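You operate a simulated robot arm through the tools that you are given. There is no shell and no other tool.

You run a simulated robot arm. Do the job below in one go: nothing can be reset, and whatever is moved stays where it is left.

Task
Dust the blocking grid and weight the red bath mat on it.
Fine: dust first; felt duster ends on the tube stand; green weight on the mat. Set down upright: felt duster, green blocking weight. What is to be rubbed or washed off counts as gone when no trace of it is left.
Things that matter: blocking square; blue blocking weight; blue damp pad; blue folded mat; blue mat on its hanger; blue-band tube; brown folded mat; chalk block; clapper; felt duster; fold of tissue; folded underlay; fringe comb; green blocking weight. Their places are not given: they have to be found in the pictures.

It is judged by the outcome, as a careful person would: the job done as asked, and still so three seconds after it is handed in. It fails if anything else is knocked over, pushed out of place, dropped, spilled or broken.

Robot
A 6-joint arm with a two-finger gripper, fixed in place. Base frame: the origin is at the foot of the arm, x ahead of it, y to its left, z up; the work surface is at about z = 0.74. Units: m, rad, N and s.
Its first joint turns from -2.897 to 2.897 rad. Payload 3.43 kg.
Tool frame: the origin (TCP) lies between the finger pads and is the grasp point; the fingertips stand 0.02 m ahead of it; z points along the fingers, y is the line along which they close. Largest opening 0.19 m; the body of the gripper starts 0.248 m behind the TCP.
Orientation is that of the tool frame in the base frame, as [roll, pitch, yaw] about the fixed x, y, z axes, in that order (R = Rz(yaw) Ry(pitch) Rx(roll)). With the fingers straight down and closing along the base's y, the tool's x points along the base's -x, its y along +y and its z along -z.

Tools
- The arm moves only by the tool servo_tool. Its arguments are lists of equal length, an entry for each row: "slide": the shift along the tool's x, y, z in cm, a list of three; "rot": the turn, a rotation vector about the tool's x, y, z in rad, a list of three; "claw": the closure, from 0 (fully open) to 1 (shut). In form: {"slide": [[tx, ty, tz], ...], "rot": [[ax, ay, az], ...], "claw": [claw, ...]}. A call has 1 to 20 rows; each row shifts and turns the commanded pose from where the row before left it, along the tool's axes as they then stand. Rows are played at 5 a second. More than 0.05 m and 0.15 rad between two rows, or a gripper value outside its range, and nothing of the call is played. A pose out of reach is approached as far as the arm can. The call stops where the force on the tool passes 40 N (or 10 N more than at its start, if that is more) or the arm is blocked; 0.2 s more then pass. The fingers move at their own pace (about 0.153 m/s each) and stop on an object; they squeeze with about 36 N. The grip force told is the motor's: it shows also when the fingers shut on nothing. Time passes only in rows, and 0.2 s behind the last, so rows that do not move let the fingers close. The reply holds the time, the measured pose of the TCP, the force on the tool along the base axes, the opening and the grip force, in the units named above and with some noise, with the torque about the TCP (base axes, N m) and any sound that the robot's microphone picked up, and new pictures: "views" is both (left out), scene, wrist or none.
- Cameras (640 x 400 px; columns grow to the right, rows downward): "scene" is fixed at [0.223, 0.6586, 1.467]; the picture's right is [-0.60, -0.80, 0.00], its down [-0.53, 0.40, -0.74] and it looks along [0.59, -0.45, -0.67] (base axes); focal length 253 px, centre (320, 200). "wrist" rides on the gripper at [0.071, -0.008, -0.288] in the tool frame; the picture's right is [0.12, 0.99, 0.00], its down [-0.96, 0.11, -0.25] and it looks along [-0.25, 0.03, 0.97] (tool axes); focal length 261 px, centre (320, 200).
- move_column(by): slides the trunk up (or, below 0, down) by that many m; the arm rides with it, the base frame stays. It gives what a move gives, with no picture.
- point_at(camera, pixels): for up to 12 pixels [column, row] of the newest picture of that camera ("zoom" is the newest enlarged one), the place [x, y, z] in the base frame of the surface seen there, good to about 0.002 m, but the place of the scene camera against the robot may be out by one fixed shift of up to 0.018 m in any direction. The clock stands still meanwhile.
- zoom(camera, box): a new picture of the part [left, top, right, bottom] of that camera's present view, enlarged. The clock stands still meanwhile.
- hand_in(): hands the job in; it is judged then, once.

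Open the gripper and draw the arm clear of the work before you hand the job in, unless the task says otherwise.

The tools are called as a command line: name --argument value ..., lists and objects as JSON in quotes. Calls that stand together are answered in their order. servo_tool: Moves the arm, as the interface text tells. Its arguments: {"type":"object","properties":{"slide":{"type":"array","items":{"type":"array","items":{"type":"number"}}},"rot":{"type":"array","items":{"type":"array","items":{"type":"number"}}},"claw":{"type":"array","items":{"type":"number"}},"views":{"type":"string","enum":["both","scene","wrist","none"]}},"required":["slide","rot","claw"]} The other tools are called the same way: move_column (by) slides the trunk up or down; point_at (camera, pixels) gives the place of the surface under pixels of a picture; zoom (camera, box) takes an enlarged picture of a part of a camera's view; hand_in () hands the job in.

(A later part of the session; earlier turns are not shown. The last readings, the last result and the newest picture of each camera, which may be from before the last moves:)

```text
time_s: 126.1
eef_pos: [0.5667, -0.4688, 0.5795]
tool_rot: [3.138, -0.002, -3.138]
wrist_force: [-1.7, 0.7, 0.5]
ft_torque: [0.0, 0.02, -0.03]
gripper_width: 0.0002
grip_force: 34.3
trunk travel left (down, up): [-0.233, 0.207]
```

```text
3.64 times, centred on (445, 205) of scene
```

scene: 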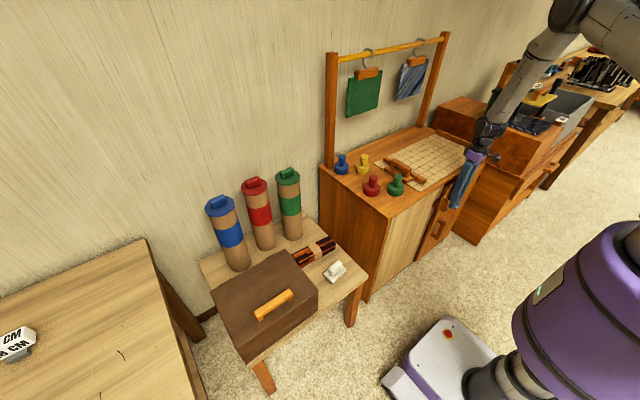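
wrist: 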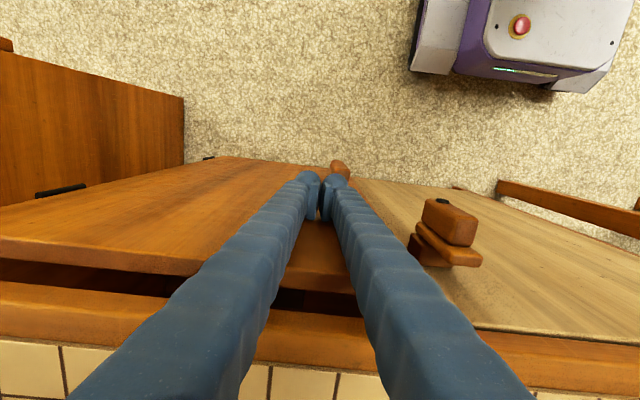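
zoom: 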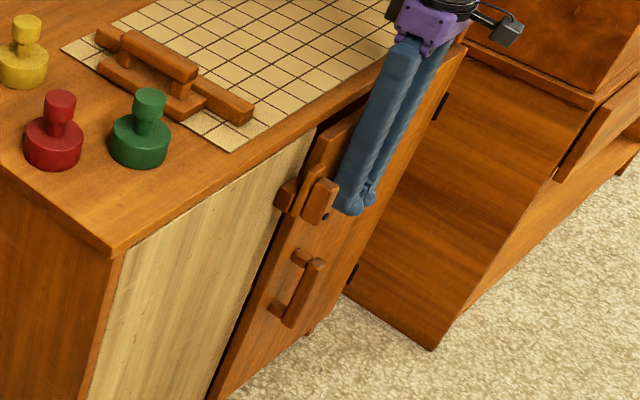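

The door is flush again and the button stands upright. I nudge the door 3 mm to be sure, back off, and rise to bring the fingers to the button's +y side.

servo_tool --slide '[[-0.3, 0, 0], [2.5, 0, 0], [0, 0, -5], [0, 0, -5], [0, 0, -5], [0, 4.5, 0], [0, 4.5, 0], [0, 4.5, 0], [0, 4.1, 0], [-1.8, 0, 0], [0, 0, 3.5], [0, 0, 3]]' --rot '[[0, 0, 0], [0, 0, 0], [0, 0, 0], [0, 0, 0], [0, 0, 0], [0, 0, 0], [0, 0, 0], [0, 0, 0], [0, 0, 0], [0, 0, 0], [0, 0, 0], [0, 0, 0]]' --claw '[1, 1, 1, 1, 1, 1, 1, 1, 1, 1, 1, 1]' --views "both"

zoom --camera "scene" --box '[405, 160, 485, 225]'

zoom --camera "wrist" --box '[240, 100, 400, 220]'

```text
time_s: 128.7
eef_pos: [0.5622, -0.2905, 0.6641]
tool_rot: [3.138, -0.003, -3.142]
wrist_force: [0.1, 0.1, -0.2]
ft_torque: [0.05, 0.0, 0.0]
gripper_width: 0.0
grip_force: 34.4
trunk travel left (down, up): [-0.233, 0.207]
```

scene: 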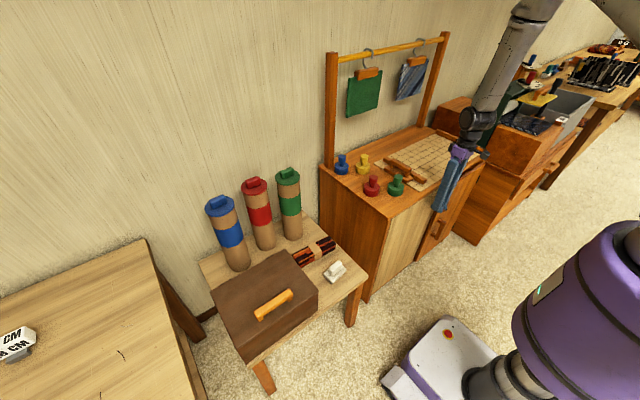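
wrist: 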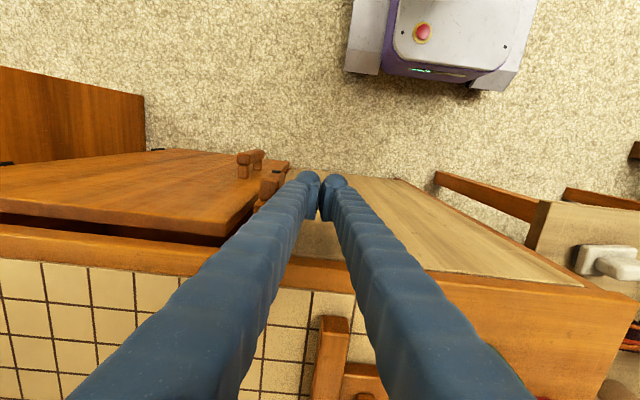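

```text
6.15 times, centred on (445, 192) of scene
```

zoom: 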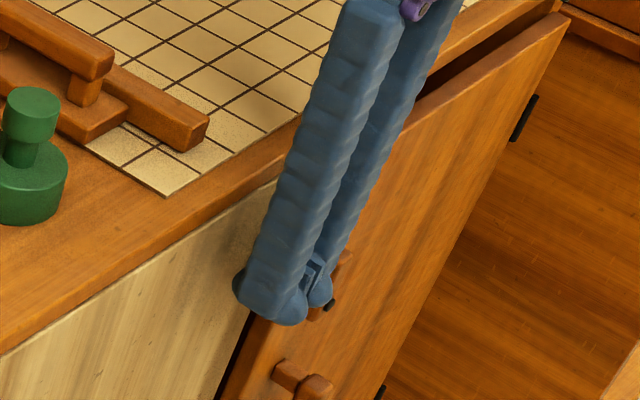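

```text
3.33 times, centred on (320, 160) of wrist
```

zoom: 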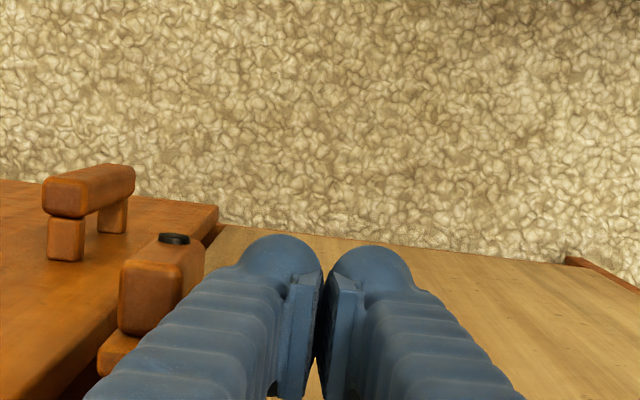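

The fingertips are on the button's +y side at its upper part. I push toward -y to tip it over.

servo_tool --slide '[[0, -2, 0], [0, -1.5, 0], [0, -1.5, 0], [0, -1.5, 0], [0, -1, 0]]' --rot '[[0, 0, 0], [0, 0, 0], [0, 0, 0], [0, 0, 0], [0, 0, 0]]' --claw '[1, 1, 1, 1, 1]' --views "scene"

zoom --camera "scene" --box '[405, 160, 485, 225]'

```text
time_s: 129.9
eef_pos: [0.561, -0.3688, 0.6645]
tool_rot: [3.139, 0.0, -3.139]
wrist_force: [0.0, -0.2, -0.5]
ft_torque: [0.04, -0.03, 0.01]
gripper_width: 0.0001
grip_force: 34.4
trunk travel left (down, up): [-0.233, 0.207]
```

scene: 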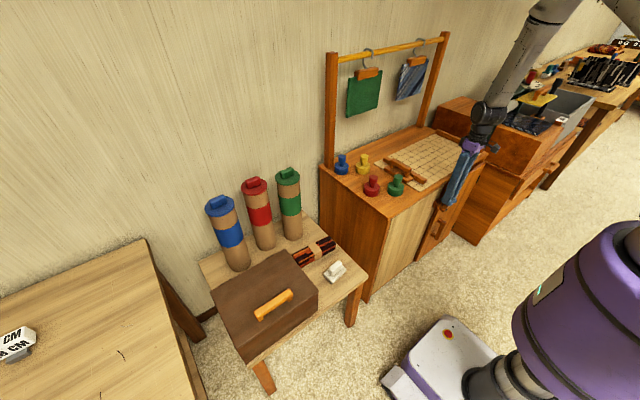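

```text
6.15 times, centred on (445, 192) of scene
```

zoom: 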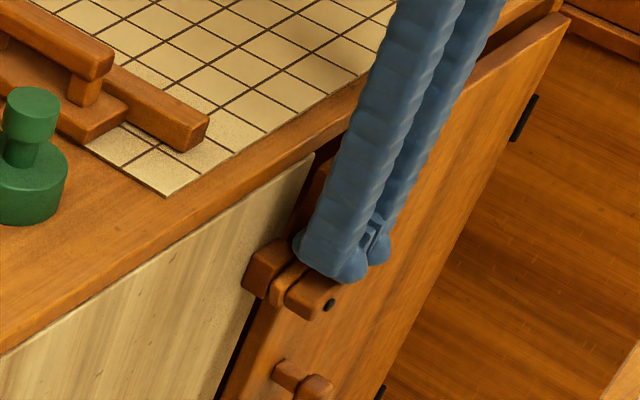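

The button is nearly horizontal already. I press its free end down the last bit from above, at y≈-0.393.

servo_tool --slide '[[0, 0, -2], [0, -2.4, 0], [0, 0, 1.5], [0, 0, 0.7], [0, 0, 0.5]]' --rot '[[0, 0, 0], [0, 0, 0], [0, 0, 0], [0, 0, 0], [0, 0, 0]]' --claw '[1, 1, 1, 1, 1]' --views "none"

servo_tool --slide '[[0, 0, -5], [0, 0, -5], [0, 0, -5], [0, 0, -5], [0, 0, -5]]' --rot '[[0, 0, 0], [0, 0, 0], [0, 0, 0], [0, 0, 0], [0, 0, 0]]' --claw '[1, 1, 1, 1, 1]' --views "both"

zoom --camera "scene" --box '[405, 160, 485, 225]'

```text
time_s: 131.1
eef_pos: [0.5624, -0.3907, 0.6583]
tool_rot: [3.139, -0.002, -3.137]
wrist_force: [-0.8, 0.6, 0.7]
ft_torque: [-0.07, 0.0, 0.05]
gripper_width: 0.0002
grip_force: 34.6
trunk travel left (down, up): [-0.233, 0.207]
```

```text
time_s: 132.3
eef_pos: [0.5612, -0.3892, 0.9098]
tool_rot: [3.14, -0.002, -3.138]
wrist_force: [0.1, -0.3, -0.2]
ft_torque: [-0.01, -0.03, 0.02]
gripper_width: 0.0
grip_force: 34.2
trunk travel left (down, up): [-0.233, 0.207]
```

scene: 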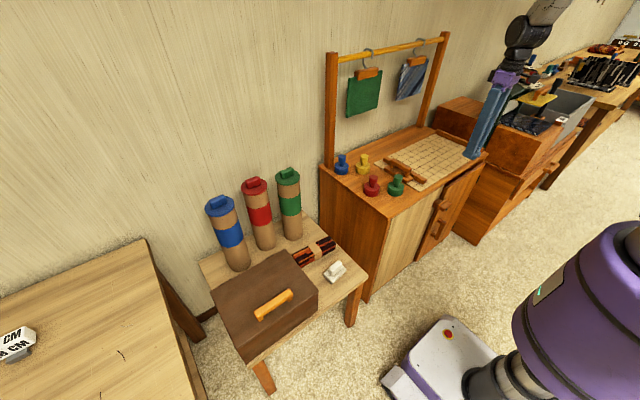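
wrist: 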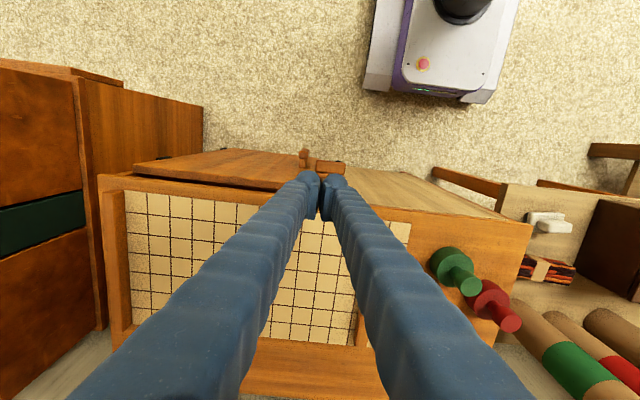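

```text
6.15 times, centred on (445, 192) of scene
```

zoom: 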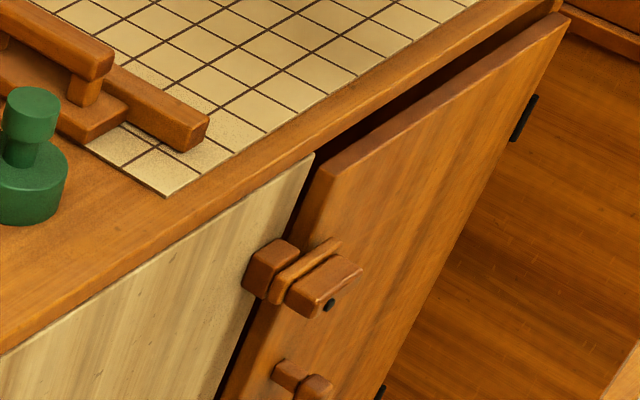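

The cabinet is back to its starting state. Now I survey the left table: I move across at height and tilt the tool toward +y.

move_column --by 0.1

servo_tool --slide '[[0, 5, 0], [0, 5, 0], [0, 5, 0], [0, 5, 0], [0, 5, 0], [0, 5, 0], [0, 5, 0], [0, 5, 0], [0, 5, 0], [0, 5, 0], [0, 5, 0], [0, 5, 0], [0, 5, 0], [0, 5, 0], [0, 5, 0], [0, 5, 0], [0, 5, 0], [0, 5, 0], [0, 5, 0]]' --rot '[[0, 0, 0], [0, 0, 0], [0, 0, 0], [0, 0, 0], [0, 0, 0], [0, 0, 0], [0, 0, 0], [0, 0, 0], [0, 0, 0], [0, 0, 0], [0, 0, 0], [0, 0, 0], [0, 0, 0], [0, 0, 0], [0, 0, 0], [0, 0, 0], [0, 0, 0], [0, 0, 0], [0, 0, 0]]' --claw '[1, 1, 1, 1, 1, 1, 1, 1, 1, 1, 1, 1, 1, 1, 1, 1, 1, 1, 1]' --views "none"

servo_tool --slide '[[0, 0, 0], [0, 0, 0], [0, 0, 0], [0, 0, 0], [0, 0, 0]]' --rot '[[-0.131, 0, 0], [-0.131, 0, 0], [-0.131, 0, 0], [-0.131, 0, 0], [0, 0, 0]]' --claw '[1, 1, 1, 1, 1]' --views "wrist"

```text
time_s: 133.6
eef_pos: [0.5634, -0.3886, 1.0075]
tool_rot: [3.138, -0.003, -3.139]
wrist_force: [-0.1, 0.6, -0.3]
ft_torque: [-0.03, 0.0, -0.03]
gripper_width: 0.0
grip_force: 34.0
trunk travel left (down, up): [-0.333, 0.107]
```

```text
time_s: 137.6
eef_pos: [0.5607, 0.5626, 1.0077]
tool_rot: [3.142, -0.003, -3.138]
wrist_force: [0.6, 0.8, 0.1]
ft_torque: [-0.08, -0.01, -0.01]
gripper_width: 0.0
grip_force: 34.6
trunk travel left (down, up): [-0.333, 0.107]
```

```text
time_s: 138.8
eef_pos: [0.5597, 0.5612, 1.0097]
tool_rot: [2.614, -0.001, 3.141]
wrist_force: [0.4, 0.3, 0.9]
ft_torque: [-0.03, -0.04, -0.04]
gripper_width: 0.0002
grip_force: 34.4
trunk travel left (down, up): [-0.333, 0.107]
```

wrist: 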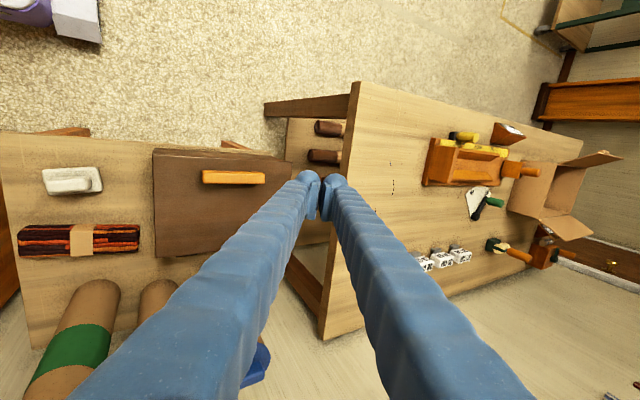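

The left table holds only measuring tools and an open carton, no mat. I zoom on the banded bundle at (80,240), which looks red and dark.

zoom --camera "wrist" --box '[10, 200, 150, 280]'

zoom --camera "wrist" --box '[380, 90, 640, 290]'

point_at --camera "wrist" --pixels '[[22, 232], [137, 232], [22, 255], [138, 248], [82, 232], [82, 252], [72, 240], [92, 240], [45, 240], [120, 240]]'

```text
4.57 times, centred on (80, 240) of wrist
```

zoom: 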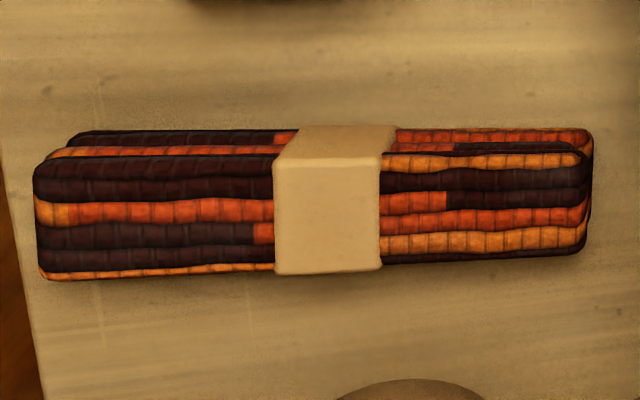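

```text
2.00 times, centred on (510, 190) of wrist
```

zoom: 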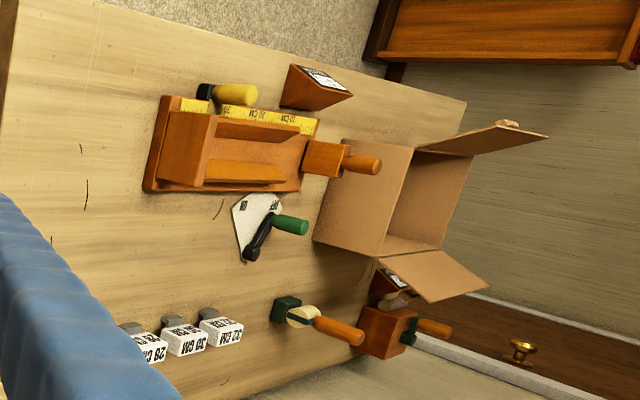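

```text
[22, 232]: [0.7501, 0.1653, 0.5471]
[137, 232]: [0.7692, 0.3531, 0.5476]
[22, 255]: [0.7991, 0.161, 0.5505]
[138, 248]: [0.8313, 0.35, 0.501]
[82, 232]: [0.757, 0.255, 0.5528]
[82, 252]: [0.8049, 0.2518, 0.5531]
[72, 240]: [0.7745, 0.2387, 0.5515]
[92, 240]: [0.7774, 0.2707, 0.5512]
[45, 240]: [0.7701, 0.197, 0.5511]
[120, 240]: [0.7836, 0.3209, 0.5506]
```

The bundle (y 0.16–0.35, x 0.75–0.81, top z 0.551) has red/orange stripes in dark red. It's the only red mat in reach, and the blue and brown folded mats match the out-of-reach bench, so I take it as the red bath mat. I straighten the tool, go above it, and turn to grip across its width.

servo_tool --slide '[[0, 0, 0], [0, 0, 0], [0, 0, 0], [0, 0, 0], [-2.25, -3.83, 0], [-2.25, -3.83, 0], [-2.25, -3.83, 0], [-2.25, -3.83, 0], [-2.25, -3.83, 0], [-2.25, -3.83, 0], [-2.25, -3.83, 0], [-2.25, -3.83, 0]]' --rot '[[0.131, 0, 0], [0.131, 0, 0], [0.131, 0, 0], [0.131, 0, 0], [0, 0, 0], [0, 0, 0], [0, 0, 0], [0, 0, 0], [0, 0, 0], [0, 0, 0], [0, 0, 0], [0, 0, 0]]' --claw '[1, 1, 0.5, 0.5, 0.5, 0.5, 0.5, 0.5, 0.5, 0.5, 0.5, 0.5]' --views "none"

servo_tool --slide '[[0, 0, 0], [0, 0, 0], [0, 0, 0], [0, 0, 0], [0, 0, 0], [0, 0, 0], [0, 0, 0], [0, 0, 0], [0, 0, 0], [0, 0, 0], [0, 0, 0]]' --rot '[[0, 0, -0.147], [0, 0, -0.147], [0, 0, -0.147], [0, 0, -0.147], [0, 0, -0.147], [0, 0, -0.147], [0, 0, -0.147], [0, 0, -0.147], [0, 0, -0.147], [0, 0, -0.147], [0, 0, 0]]' --claw '[0.5, 0.5, 0.5, 0.5, 0.5, 0.5, 0.5, 0.5, 0.5, 0.5, 0.5]' --views "both"

```text
time_s: 141.4
eef_pos: [0.742, 0.2541, 1.0074]
tool_rot: [3.14, -0.001, -3.137]
wrist_force: [0.0, -0.5, 0.2]
ft_torque: [0.04, 0.03, -0.02]
gripper_width: 0.0951
grip_force: 0.1
trunk travel left (down, up): [-0.333, 0.107]
```

```text
time_s: 143.8
eef_pos: [0.7405, 0.2555, 1.0097]
tool_rot: [3.138, 0.0, -1.667]
wrist_force: [-0.2, 0.1, -0.8]
ft_torque: [0.02, -0.02, 0.01]
gripper_width: 0.0952
grip_force: 0.0
trunk travel left (down, up): [-0.333, 0.107]
```

scene: 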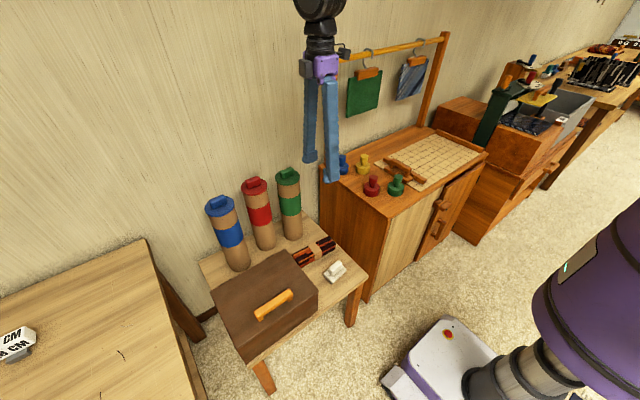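
wrist: 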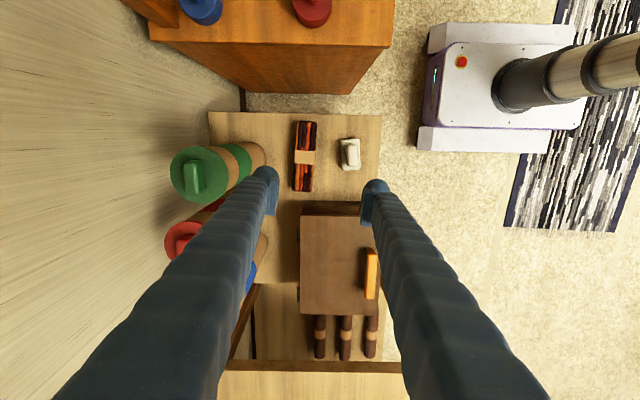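

The bundle is at (305,157) and the green tube at (190,175) in the turned view. I measure the bundle's ends and the tube clearances.

zoom --camera "wrist" --box '[240, 100, 400, 210]'

point_at --camera "wrist" --pixels '[[298, 123], [313, 124], [297, 188], [311, 189], [305, 157], [298, 157], [312, 157], [190, 172], [225, 172], [262, 155], [175, 240], [265, 160]]'

```text
3.64 times, centred on (320, 155) of wrist
```

zoom: 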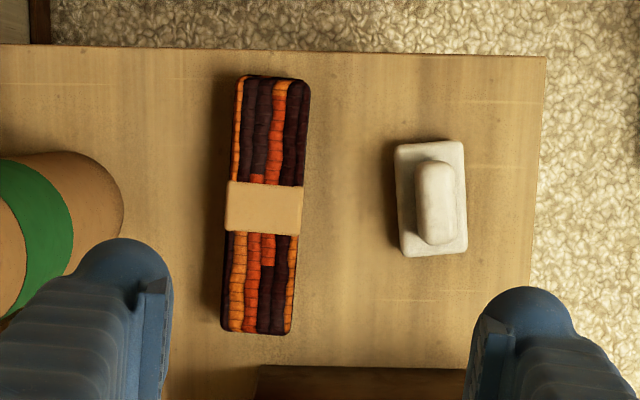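

```text
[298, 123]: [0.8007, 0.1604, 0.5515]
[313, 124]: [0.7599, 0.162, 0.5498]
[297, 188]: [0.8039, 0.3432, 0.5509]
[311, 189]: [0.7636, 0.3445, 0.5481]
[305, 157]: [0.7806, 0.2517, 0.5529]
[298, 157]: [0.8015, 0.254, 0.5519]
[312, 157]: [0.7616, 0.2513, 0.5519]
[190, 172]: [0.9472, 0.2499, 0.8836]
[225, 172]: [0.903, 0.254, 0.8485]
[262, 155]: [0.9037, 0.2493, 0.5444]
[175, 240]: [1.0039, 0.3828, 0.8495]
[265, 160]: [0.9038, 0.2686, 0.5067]
```

The bundle's centre is (0.7815, 0.2525), nearly aligned with y; the green tube's front is at x≈0.90, leaving about 2 cm for the gripper body. I align and descend to z≈0.56 first.

servo_tool --slide '[[0.3, -4.1, 0], [0, 0, 5], [0, 0, 5], [0, 0, 5], [0, 0, 5], [0, 0, 5], [0, 0, 5], [0, 0, 5], [0, 0, 5], [0, 0, 3]]' --rot '[[0, 0, -0.077], [0, 0, 0], [0, 0, 0], [0, 0, 0], [0, 0, 0], [0, 0, 0], [0, 0, 0], [0, 0, 0], [0, 0, 0], [0, 0, 0]]' --claw '[0.5, 0.5, 0.5, 0.5, 0.5, 0.5, 0.5, 0.5, 0.5, 0.5]' --views "both"

zoom --camera "wrist" --box '[200, 100, 440, 260]'

```text
time_s: 146.0
eef_pos: [0.7814, 0.2509, 0.579]
tool_rot: [3.138, 0.003, -1.594]
wrist_force: [0.2, 0.7, 0.2]
ft_torque: [-0.02, 0.02, -0.03]
gripper_width: 0.0952
grip_force: 0.1
trunk travel left (down, up): [-0.333, 0.107]
```

scene: 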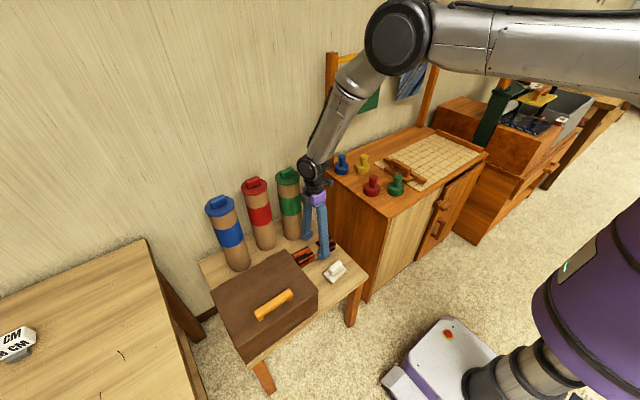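
wrist: 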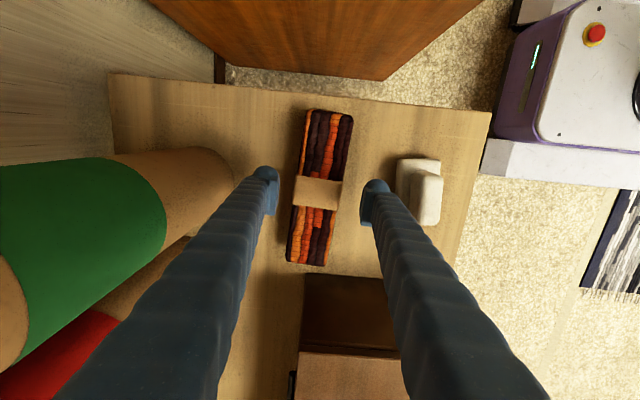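

```text
2.50 times, centred on (320, 180) of wrist
```

zoom: 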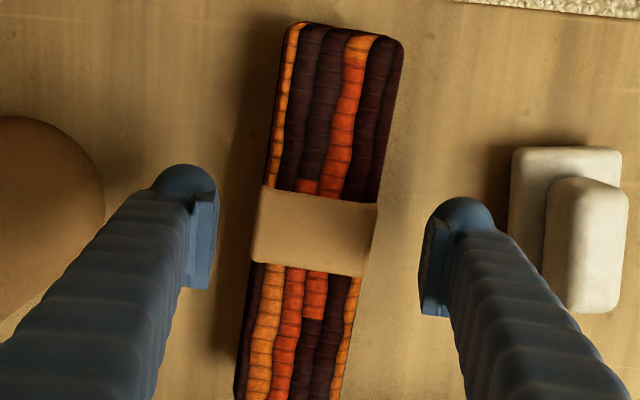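

The bundle lies centred between the fingers, square to the pads. I go down to z≈0.528 and close.

servo_tool --slide '[[0, 0, 3], [0, 0, 2.1], [0, 0, 0], [0, 0, 0], [0, 0, 0]]' --rot '[[0, 0, 0], [0, 0, 0], [0, 0, 0], [0, 0, 0], [0, 0, 0]]' --claw '[0.5, 0.5, 0.8, 0.8, 0.8]' --views "both"

```text
time_s: 147.2
eef_pos: [0.7794, 0.2488, 0.529]
tool_rot: [3.141, 0.003, -1.593]
wrist_force: [0.7, 0.6, 1.8]
ft_torque: [0.12, -0.22, -0.24]
gripper_width: 0.0577
grip_force: 36.0
trunk travel left (down, up): [-0.333, 0.107]
```

scene: 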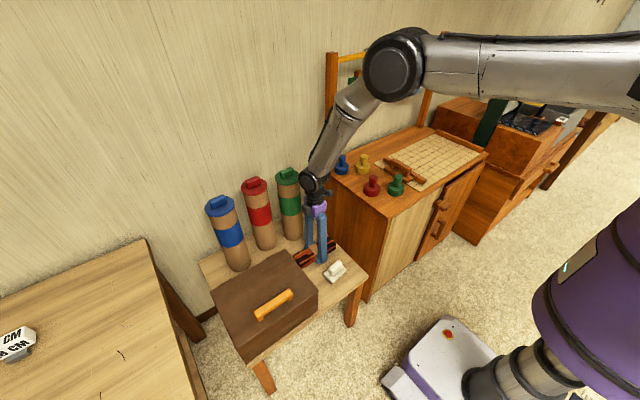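
wrist: 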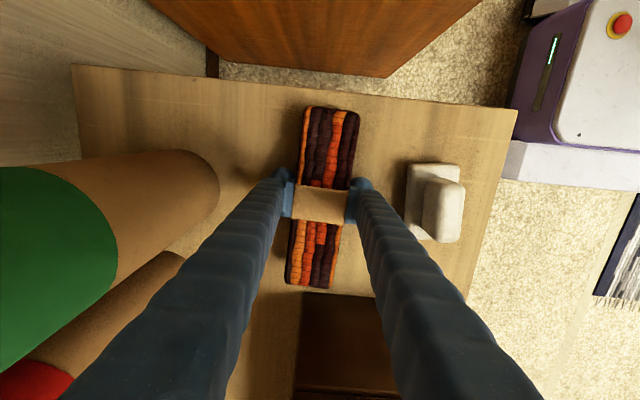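

The band is gripped at 0.0577 m. I lift the mat straight up to z≈1.0.

servo_tool --slide '[[0, 0, -2], [0, 0, -5], [0, 0, -5], [0, 0, -5], [0, 0, -5], [0, 0, -5], [0, 0, -5], [0, 0, -5], [0, 0, -5], [0, 0, -5]]' --rot '[[0, 0, 0], [0, 0, 0], [0, 0, 0], [0, 0, 0], [0, 0, 0], [0, 0, 0], [0, 0, 0], [0, 0, 0], [0, 0, 0], [0, 0, 0]]' --claw '[0.8, 0.8, 0.8, 0.8, 0.8, 0.8, 0.8, 0.8, 0.8, 0.8]' --views "both"

```text
time_s: 149.4
eef_pos: [0.7804, 0.2494, 0.9987]
tool_rot: [3.14, 0.001, -1.593]
wrist_force: [0.5, 0.0, -3.1]
ft_torque: [0.0, -0.14, -0.02]
gripper_width: 0.0574
grip_force: 36.4
trunk travel left (down, up): [-0.333, 0.107]
```

scene: 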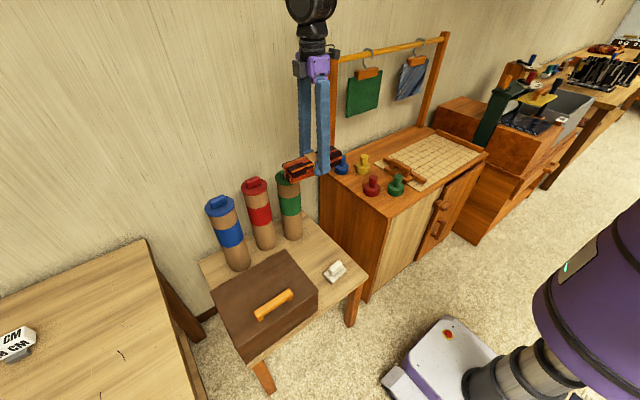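
wrist: 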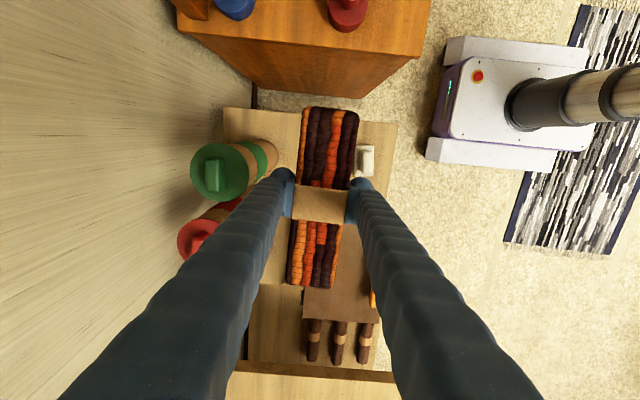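

The mat hangs level, and the stand's other items are unmoved. I carry it about 73 cm toward -y, above the weights, to the middle of the grid.

servo_tool --slide '[[5, 0, 0], [5, 0, 0], [5, 0, 0], [5, 0, 0], [5, 0, 0], [5, 0, 0], [5, 0, 0], [5, 0, 0], [5, 0, 0], [5, 0, 0], [5, 0, 0], [5, 0, 0], [5, 0, 0], [5, 0, 0], [3, 0, 0], [0, 0, 0]]' --rot '[[0, 0, 0], [0, 0, 0], [0, 0, 0], [0, 0, 0], [0, 0, 0], [0, 0, 0], [0, 0, 0], [0, 0, 0], [0, 0, 0], [0, 0, 0], [0, 0, 0], [0, 0, 0], [0, 0, 0], [0, 0, 0], [0, 0, 0], [0, 0, 0]]' --claw '[0.8, 0.8, 0.8, 0.8, 0.8, 0.8, 0.8, 0.8, 0.8, 0.8, 0.8, 0.8, 0.8, 0.8, 0.8, 0.8]' --views "both"

```text
time_s: 152.8
eef_pos: [0.7655, -0.4831, 0.9954]
tool_rot: [3.14, 0.004, -1.592]
wrist_force: [0.6, -0.3, -3.4]
ft_torque: [-0.02, 0.03, -0.02]
gripper_width: 0.0573
grip_force: 36.6
trunk travel left (down, up): [-0.333, 0.107]
```

scene: 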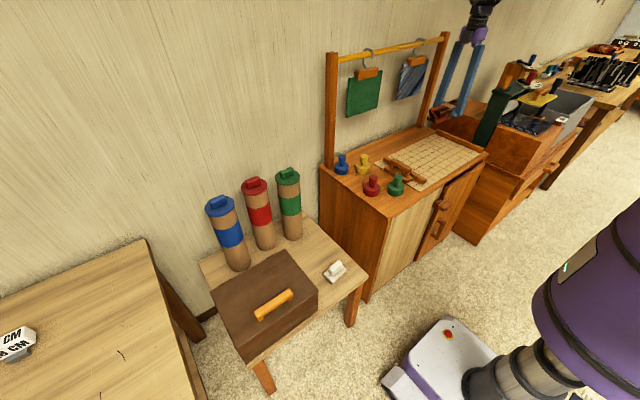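
wrist: 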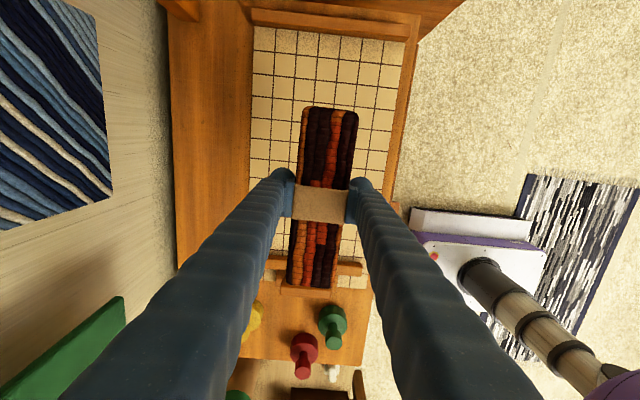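

The mat is over the middle of the grid, clear of the square and the end lip. I lower it to just above the surface (contact expected at z≈0.773).

servo_tool --slide '[[0, 0, 5], [0, 0, 5], [0, 0, 5], [0, 0, 4.5], [0, 0, 1.5]]' --rot '[[0, 0, 0], [0, 0, 0], [0, 0, 0], [0, 0, 0], [0, 0, 0]]' --claw '[0.8, 0.8, 0.8, 0.8, 0.8]' --views "both"

```text
time_s: 154.0
eef_pos: [0.7636, -0.4815, 0.7852]
tool_rot: [3.14, 0.003, -1.591]
wrist_force: [1.1, 0.0, -2.8]
ft_torque: [0.01, 0.05, 0.0]
gripper_width: 0.0574
grip_force: 35.2
trunk travel left (down, up): [-0.333, 0.107]
```

scene: 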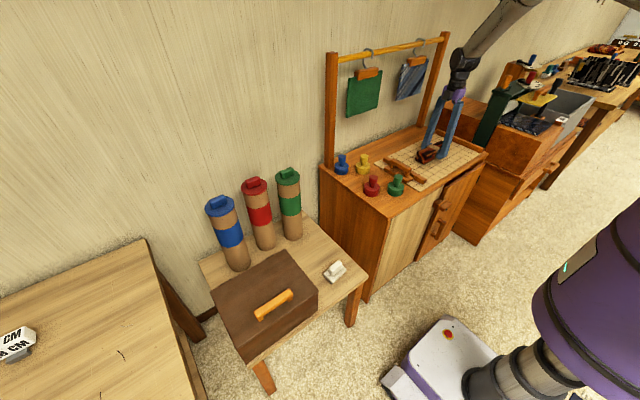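
wrist: 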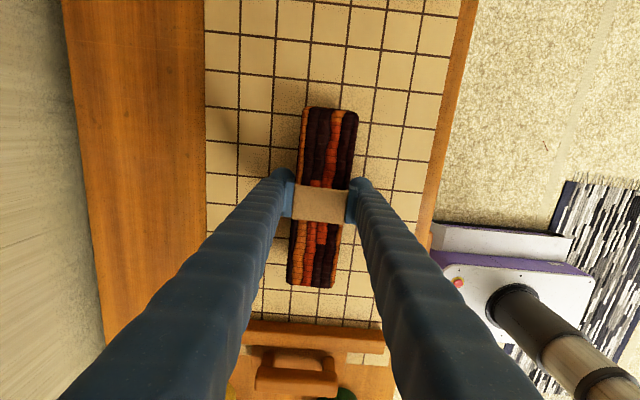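

The mat hangs about 1 cm above the grid, well clear of the square. I lower it the rest of the way in small steps.

servo_tool --slide '[[0, 0, 0.7], [0, 0, 0.3], [0, 0, 0.2]]' --rot '[[0, 0, 0], [0, 0, 0], [0, 0, 0]]' --claw '[0.8, 0.8, 0.8]' --views "none"

```text
time_s: 154.8
eef_pos: [0.7643, -0.481, 0.7741]
tool_rot: [3.141, 0.003, -1.592]
wrist_force: [0.1, 0.4, -3.4]
ft_torque: [0.0, 0.05, 0.0]
gripper_width: 0.057
grip_force: 36.2
trunk travel left (down, up): [-0.333, 0.107]
```

No contact yet; I continue by millimetres.

servo_tool --slide '[[0, 0, 0.15], [0, 0, 0.15]]' --rot '[[0, 0, 0], [0, 0, 0]]' --claw '[0.8, 0.8]' --views "none"

```text
time_s: 155.4
eef_pos: [0.7643, -0.4819, 0.7727]
tool_rot: [-3.141, 0.001, -1.594]
wrist_force: [-4.3, 0.3, 5.7]
ft_torque: [0.51, -0.16, 0.14]
gripper_width: 0.0574
grip_force: 35.7
trunk travel left (down, up): [-0.333, 0.107]
```

The mat rests on the grid (contact force shown). I open the fingers, let it settle, and rise straight up.

servo_tool --slide '[[0, 0, 0], [0, 0, 0], [0, 0, 0], [0, 0, -3], [0, 0, -5], [0, 0, -5], [0, 0, -5], [0, 0, -2]]' --rot '[[0, 0, 0], [0, 0, 0], [0, 0, 0], [0, 0, 0], [0, 0, 0], [0, 0, 0], [0, 0, 0], [0, 0, 0]]' --claw '[0.6, 0.5, 0.5, 0.5, 0.5, 0.5, 0.5, 0.5]' --views "both"

zoom --camera "wrist" --box '[180, 40, 500, 400]'

zoom --camera "scene" --box '[330, 110, 500, 220]'

```text
time_s: 157.2
eef_pos: [0.7681, -0.4819, 0.9708]
tool_rot: [3.139, 0.004, -1.592]
wrist_force: [0.2, 0.3, 0.7]
ft_torque: [-0.03, -0.02, -0.01]
gripper_width: 0.0952
grip_force: 0.0
trunk travel left (down, up): [-0.333, 0.107]
```

scene: 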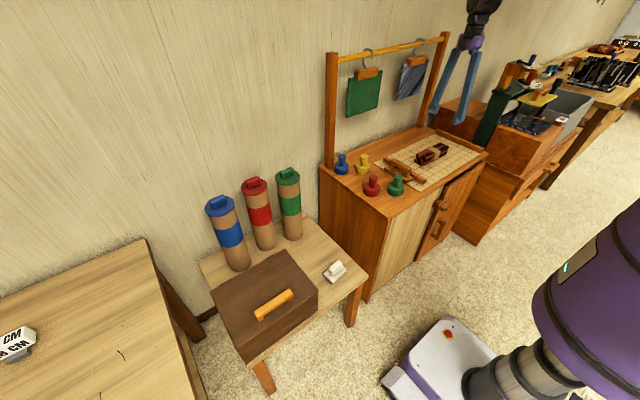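
wrist: 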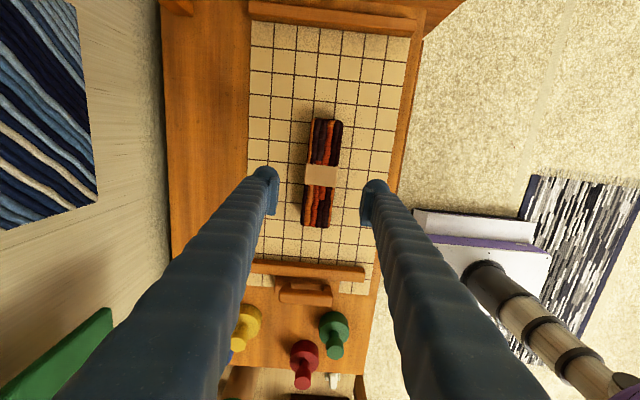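

```text
1.11 times, centred on (340, 220) of wrist
```

zoom: 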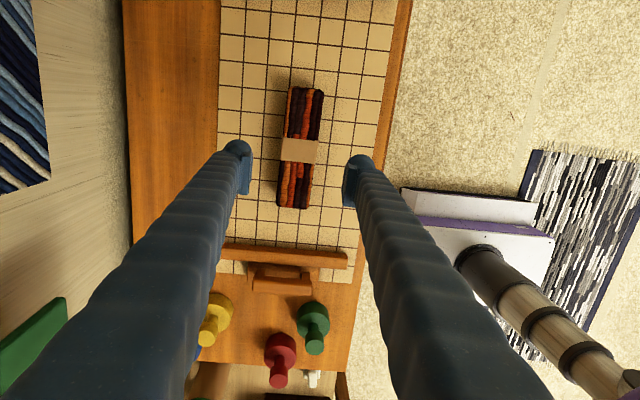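

```text
3.64 times, centred on (415, 165) of scene
```

zoom: 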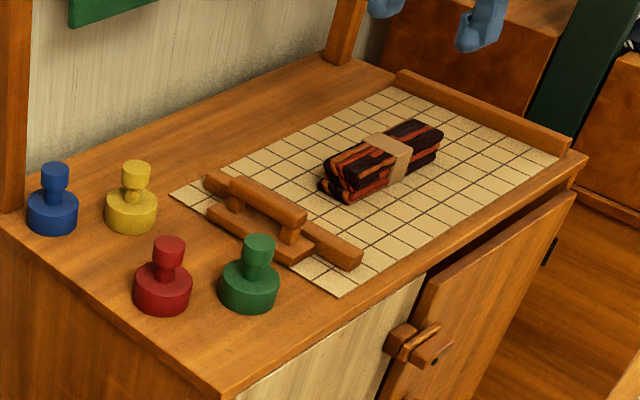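

The mat lies flat on the clean grid. Next the green weight, at (332,330) in the wrist view; I move above it.

servo_tool --slide '[[-4.3, 0.98, 0], [-4.3, 0.98, 0], [-4.3, 0.98, 0], [-4.3, 0.98, 0], [-4.3, 0.98, 0], [-4.3, 0.98, 0], [-4.3, 0.98, 0], [-4.3, 0.98, 0], [0, 0, 0]]' --rot '[[0, 0, 0], [0, 0, 0], [0, 0, 0], [0, 0, 0], [0, 0, 0], [0, 0, 0], [0, 0, 0], [0, 0, 0], [0, 0, 0]]' --claw '[0.5, 0.5, 0.5, 0.5, 0.5, 0.5, 0.5, 0.5, 0.5]' --views "both"

zoom --camera "wrist" --box '[260, 120, 400, 220]'

```text
time_s: 159.2
eef_pos: [0.6931, -0.1386, 0.9725]
tool_rot: [3.139, 0.003, -1.592]
wrist_force: [0.4, 0.0, 0.0]
ft_torque: [-0.08, 0.05, 0.01]
gripper_width: 0.0951
grip_force: 0.1
trunk travel left (down, up): [-0.333, 0.107]
```

scene: 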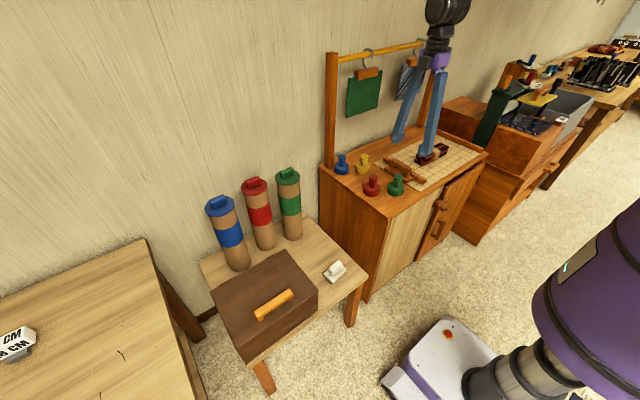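
wrist: 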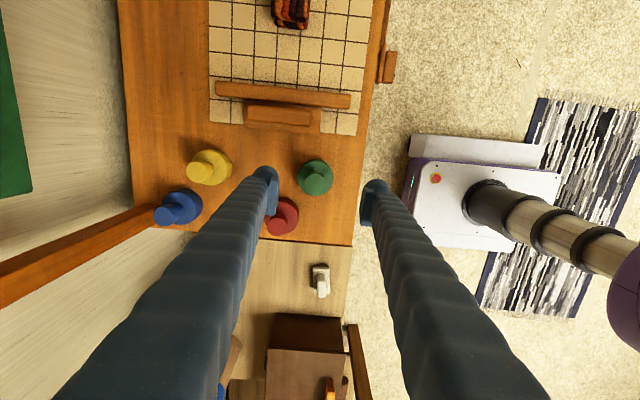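

```text
4.00 times, centred on (330, 170) of wrist
```

zoom: 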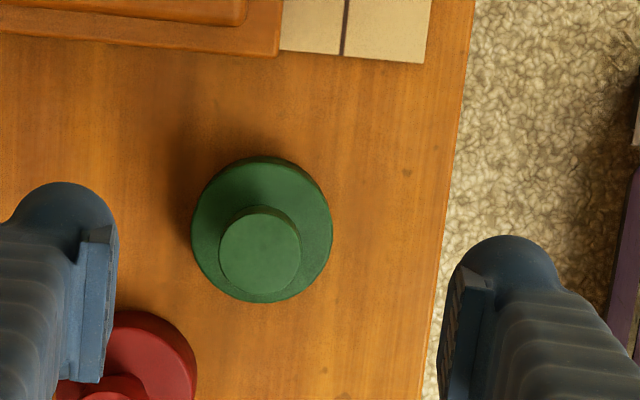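

point_at --camera "wrist" --pixels '[[315, 183], [306, 183], [324, 183], [315, 173], [315, 192], [300, 170], [332, 178], [318, 163], [315, 196], [270, 225], [285, 205]]'

zoom --camera "scene" --box '[355, 160, 425, 210]'

```text
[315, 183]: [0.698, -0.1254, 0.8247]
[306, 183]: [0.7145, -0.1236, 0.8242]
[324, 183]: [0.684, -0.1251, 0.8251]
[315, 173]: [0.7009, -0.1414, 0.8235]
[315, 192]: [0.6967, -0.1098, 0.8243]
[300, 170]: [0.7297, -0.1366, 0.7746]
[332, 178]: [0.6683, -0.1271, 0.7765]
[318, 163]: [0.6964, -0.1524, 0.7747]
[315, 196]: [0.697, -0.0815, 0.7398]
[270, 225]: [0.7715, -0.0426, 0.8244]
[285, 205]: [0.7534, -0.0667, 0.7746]
```

```text
8.00 times, centred on (390, 185) of scene
```

zoom: 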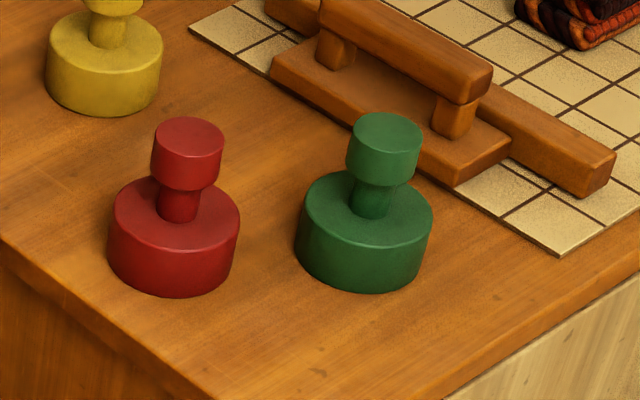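

The green weight's centre is about (0.699, -0.125); its knob is 0.034 m wide, z 0.80–0.8245. I narrow the fingers to 7 cm, align, and go down to z≈0.812.

servo_tool --slide '[[-1.35, -0.6, 0], [0, 0, 5], [0, 0, 5], [0, 0, 3], [0, 0, 3.05], [0, 0, 0]]' --rot '[[0, 0, 0], [0, 0, 0], [0, 0, 0], [0, 0, 0], [0, 0, 0], [0, 0, 0]]' --claw '[0.63, 0.63, 0.63, 0.63, 0.63, 0.63]' --views "both"

zoom --camera "wrist" --box '[240, 130, 400, 250]'

```text
time_s: 160.6
eef_pos: [0.6998, -0.121, 0.8127]
tool_rot: [3.141, 0.002, -1.591]
wrist_force: [0.3, 0.3, -0.1]
ft_torque: [0.01, 0.0, 0.01]
gripper_width: 0.0704
grip_force: 0.0
trunk travel left (down, up): [-0.333, 0.107]
```

scene: 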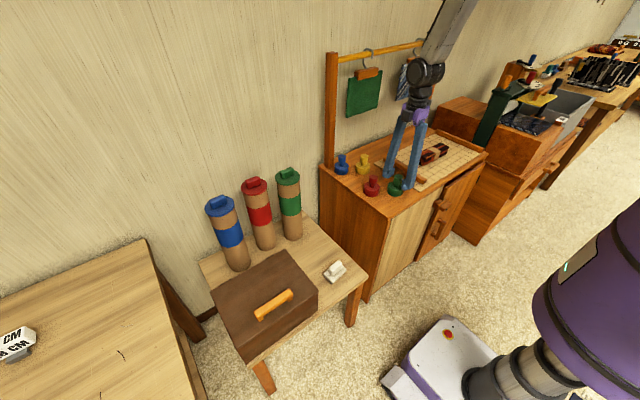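
wrist: 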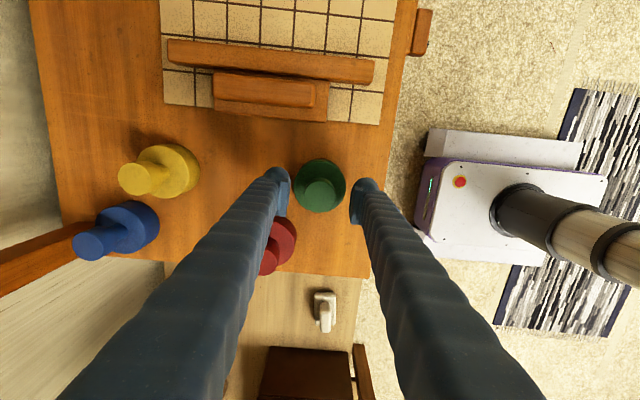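

```text
3.33 times, centred on (320, 190) of wrist
```

zoom: 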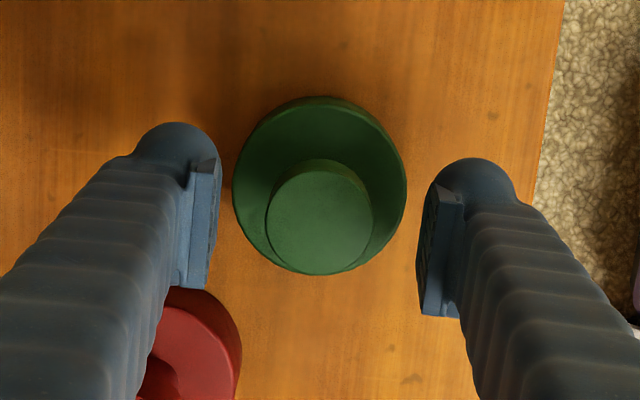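

The knob is centred between the pads. I shift 3 mm toward -y and close.

servo_tool --slide '[[0.35, 0, 0], [0, 0, 0], [0, 0, 0], [0, 0, 0]]' --rot '[[0, 0, 0], [0, 0, 0], [0, 0, 0], [0, 0, 0]]' --claw '[0.63, 0.95, 0.95, 0.95]' --views "none"

```text
time_s: 161.6
eef_pos: [0.7003, -0.126, 0.8129]
tool_rot: [3.14, 0.001, -1.591]
wrist_force: [-0.1, -4.3, 2.8]
ft_torque: [-0.01, -0.02, -0.09]
gripper_width: 0.0346
grip_force: 35.7
trunk travel left (down, up): [-0.333, 0.107]
```

The knob is held (0.0346 m). I lift it to z≈0.98 and carry it over the mat.

servo_tool --slide '[[0, 0, -2], [0, 0, -5], [0, 0, -5], [0, 0, -5], [4.41, -0.9, 0], [4.41, -0.9, 0], [4.41, -0.9, 0], [4.41, -0.9, 0], [4.41, -0.9, 0], [4.41, -0.9, 0], [4.41, -0.9, 0], [4.41, -0.9, 0], [0, 0, 0]]' --rot '[[0, 0, 0], [0, 0, 0], [0, 0, 0], [0, 0, 0], [0, 0, 0], [0, 0, 0], [0, 0, 0], [0, 0, 0], [0, 0, 0], [0, 0, 0], [0, 0, 0], [0, 0, 0], [0, 0, 0]]' --claw '[0.95, 0.95, 0.95, 0.95, 0.95, 0.95, 0.95, 0.95, 0.95, 0.95, 0.95, 0.95, 0.95]' --views "both"

zoom --camera "wrist" --box '[240, 80, 400, 260]'

```text
time_s: 164.4
eef_pos: [0.7654, -0.4814, 0.9816]
tool_rot: [3.14, 0.003, -1.592]
wrist_force: [-0.7, -0.2, -7.4]
ft_torque: [0.03, -0.03, 0.02]
gripper_width: 0.0348
grip_force: 36.2
trunk travel left (down, up): [-0.333, 0.107]
```

scene: 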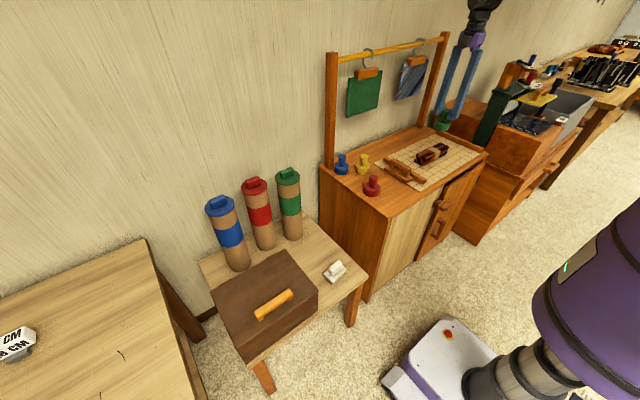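
wrist: 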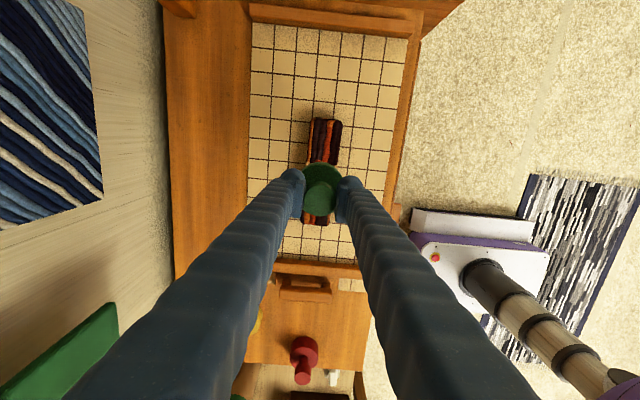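

```text
2.22 times, centred on (320, 170) of wrist
```

zoom: 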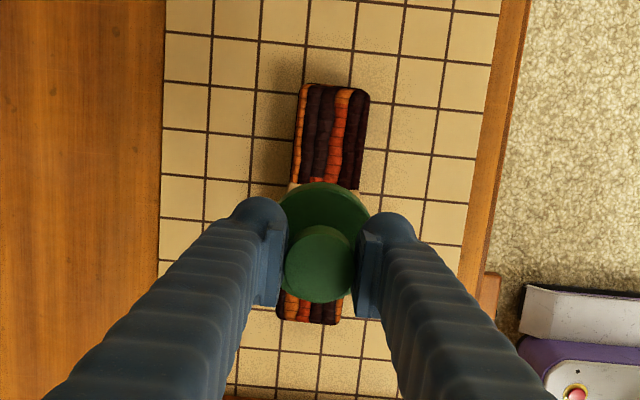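

The weight hangs above the mat. I measure the mat's corners to place the weight on its centre.

point_at --camera "wrist" --pixels '[[314, 121], [340, 124], [304, 221], [327, 223], [310, 150], [338, 150], [325, 135], [317, 220], [309, 163], [337, 163]]'

```text
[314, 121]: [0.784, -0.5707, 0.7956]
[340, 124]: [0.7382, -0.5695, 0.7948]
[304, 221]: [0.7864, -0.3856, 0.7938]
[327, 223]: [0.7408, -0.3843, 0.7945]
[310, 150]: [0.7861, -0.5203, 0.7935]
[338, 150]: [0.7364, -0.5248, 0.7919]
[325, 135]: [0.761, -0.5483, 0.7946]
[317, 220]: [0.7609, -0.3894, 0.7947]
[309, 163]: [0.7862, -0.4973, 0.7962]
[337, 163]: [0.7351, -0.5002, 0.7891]
```

The mat's centre is (0.762, -0.478), top z≈0.796. I correct by 3 mm and lower the weight to just above the band (contact expected at z≈0.869).

servo_tool --slide '[[-0.3, 0.3, 0], [0, 0, 5], [0, 0, 4], [0, 0, 1], [0, 0, 0.3]]' --rot '[[0, 0, 0], [0, 0, 0], [0, 0, 0], [0, 0, 0], [0, 0, 0]]' --claw '[0.95, 0.95, 0.95, 0.95, 0.95]' --views "scene"

zoom --camera "scene" --box '[400, 120, 470, 180]'

```text
time_s: 165.6
eef_pos: [0.7619, -0.4765, 0.8772]
tool_rot: [3.139, 0.004, -1.593]
wrist_force: [0.0, -0.3, -6.9]
ft_torque: [0.0, -0.03, -0.02]
gripper_width: 0.0348
grip_force: 35.5
trunk travel left (down, up): [-0.333, 0.107]
```

scene: 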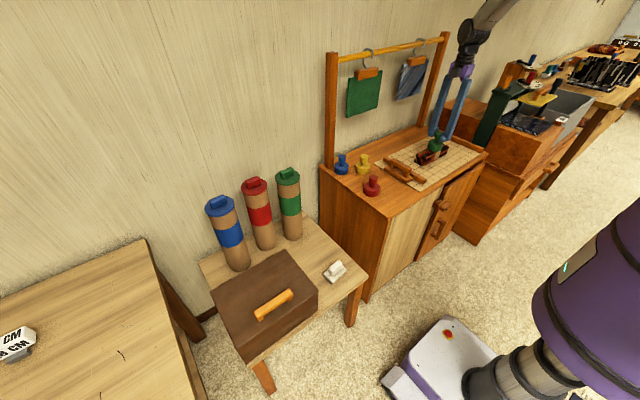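

```text
6.67 times, centred on (435, 150) of scene
```

zoom: 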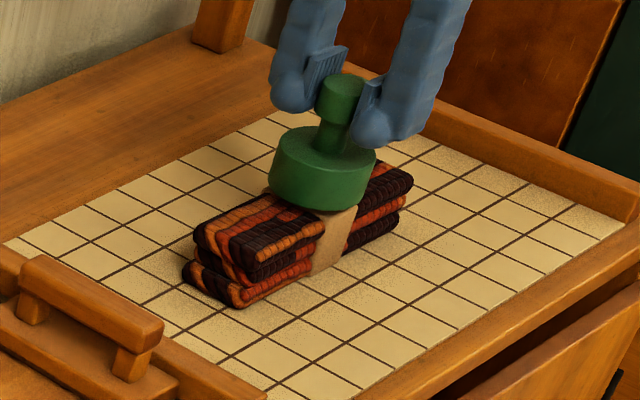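

The weight sits square above the band, about 8 mm up. I lower it in small steps to contact.

servo_tool --slide '[[0, 0, 0.4], [0, 0, 0.25]]' --rot '[[0, 0, 0], [0, 0, 0]]' --claw '[0.95, 0.95]' --views "none"

```text
time_s: 166.2
eef_pos: [0.7612, -0.4774, 0.8714]
tool_rot: [3.139, 0.004, -1.592]
wrist_force: [0.2, 0.2, -7.7]
ft_torque: [0.0, 0.01, -0.01]
gripper_width: 0.0345
grip_force: 35.8
trunk travel left (down, up): [-0.333, 0.107]
```

No contact yet at z 0.871; I go on by 1.5 mm steps.

servo_tool --slide '[[0, 0, 0.15], [0, 0, 0.15]]' --rot '[[0, 0, 0], [0, 0, 0]]' --claw '[0.95, 0.95]' --views "none"

```text
time_s: 166.8
eef_pos: [0.7614, -0.4766, 0.8671]
tool_rot: [3.141, 0.005, -1.59]
wrist_force: [0.2, 0.4, -7.8]
ft_torque: [0.02, 0.03, 0.01]
gripper_width: 0.0347
grip_force: 35.8
trunk travel left (down, up): [-0.333, 0.107]
```

Still no contact at z 0.867; another 1 mm at a time.

servo_tool --slide '[[0, 0, 0.1], [0, 0, 0.1]]' --rot '[[0, 0, 0], [0, 0, 0]]' --claw '[0.95, 0.95]' --views "none"

```text
time_s: 167.4
eef_pos: [0.7613, -0.478, 0.8673]
tool_rot: [3.141, 0.002, -1.591]
wrist_force: [-1.7, 2.8, 2.6]
ft_torque: [0.26, 0.08, 0.04]
gripper_width: 0.0346
grip_force: 35.6
trunk travel left (down, up): [-0.333, 0.107]
```

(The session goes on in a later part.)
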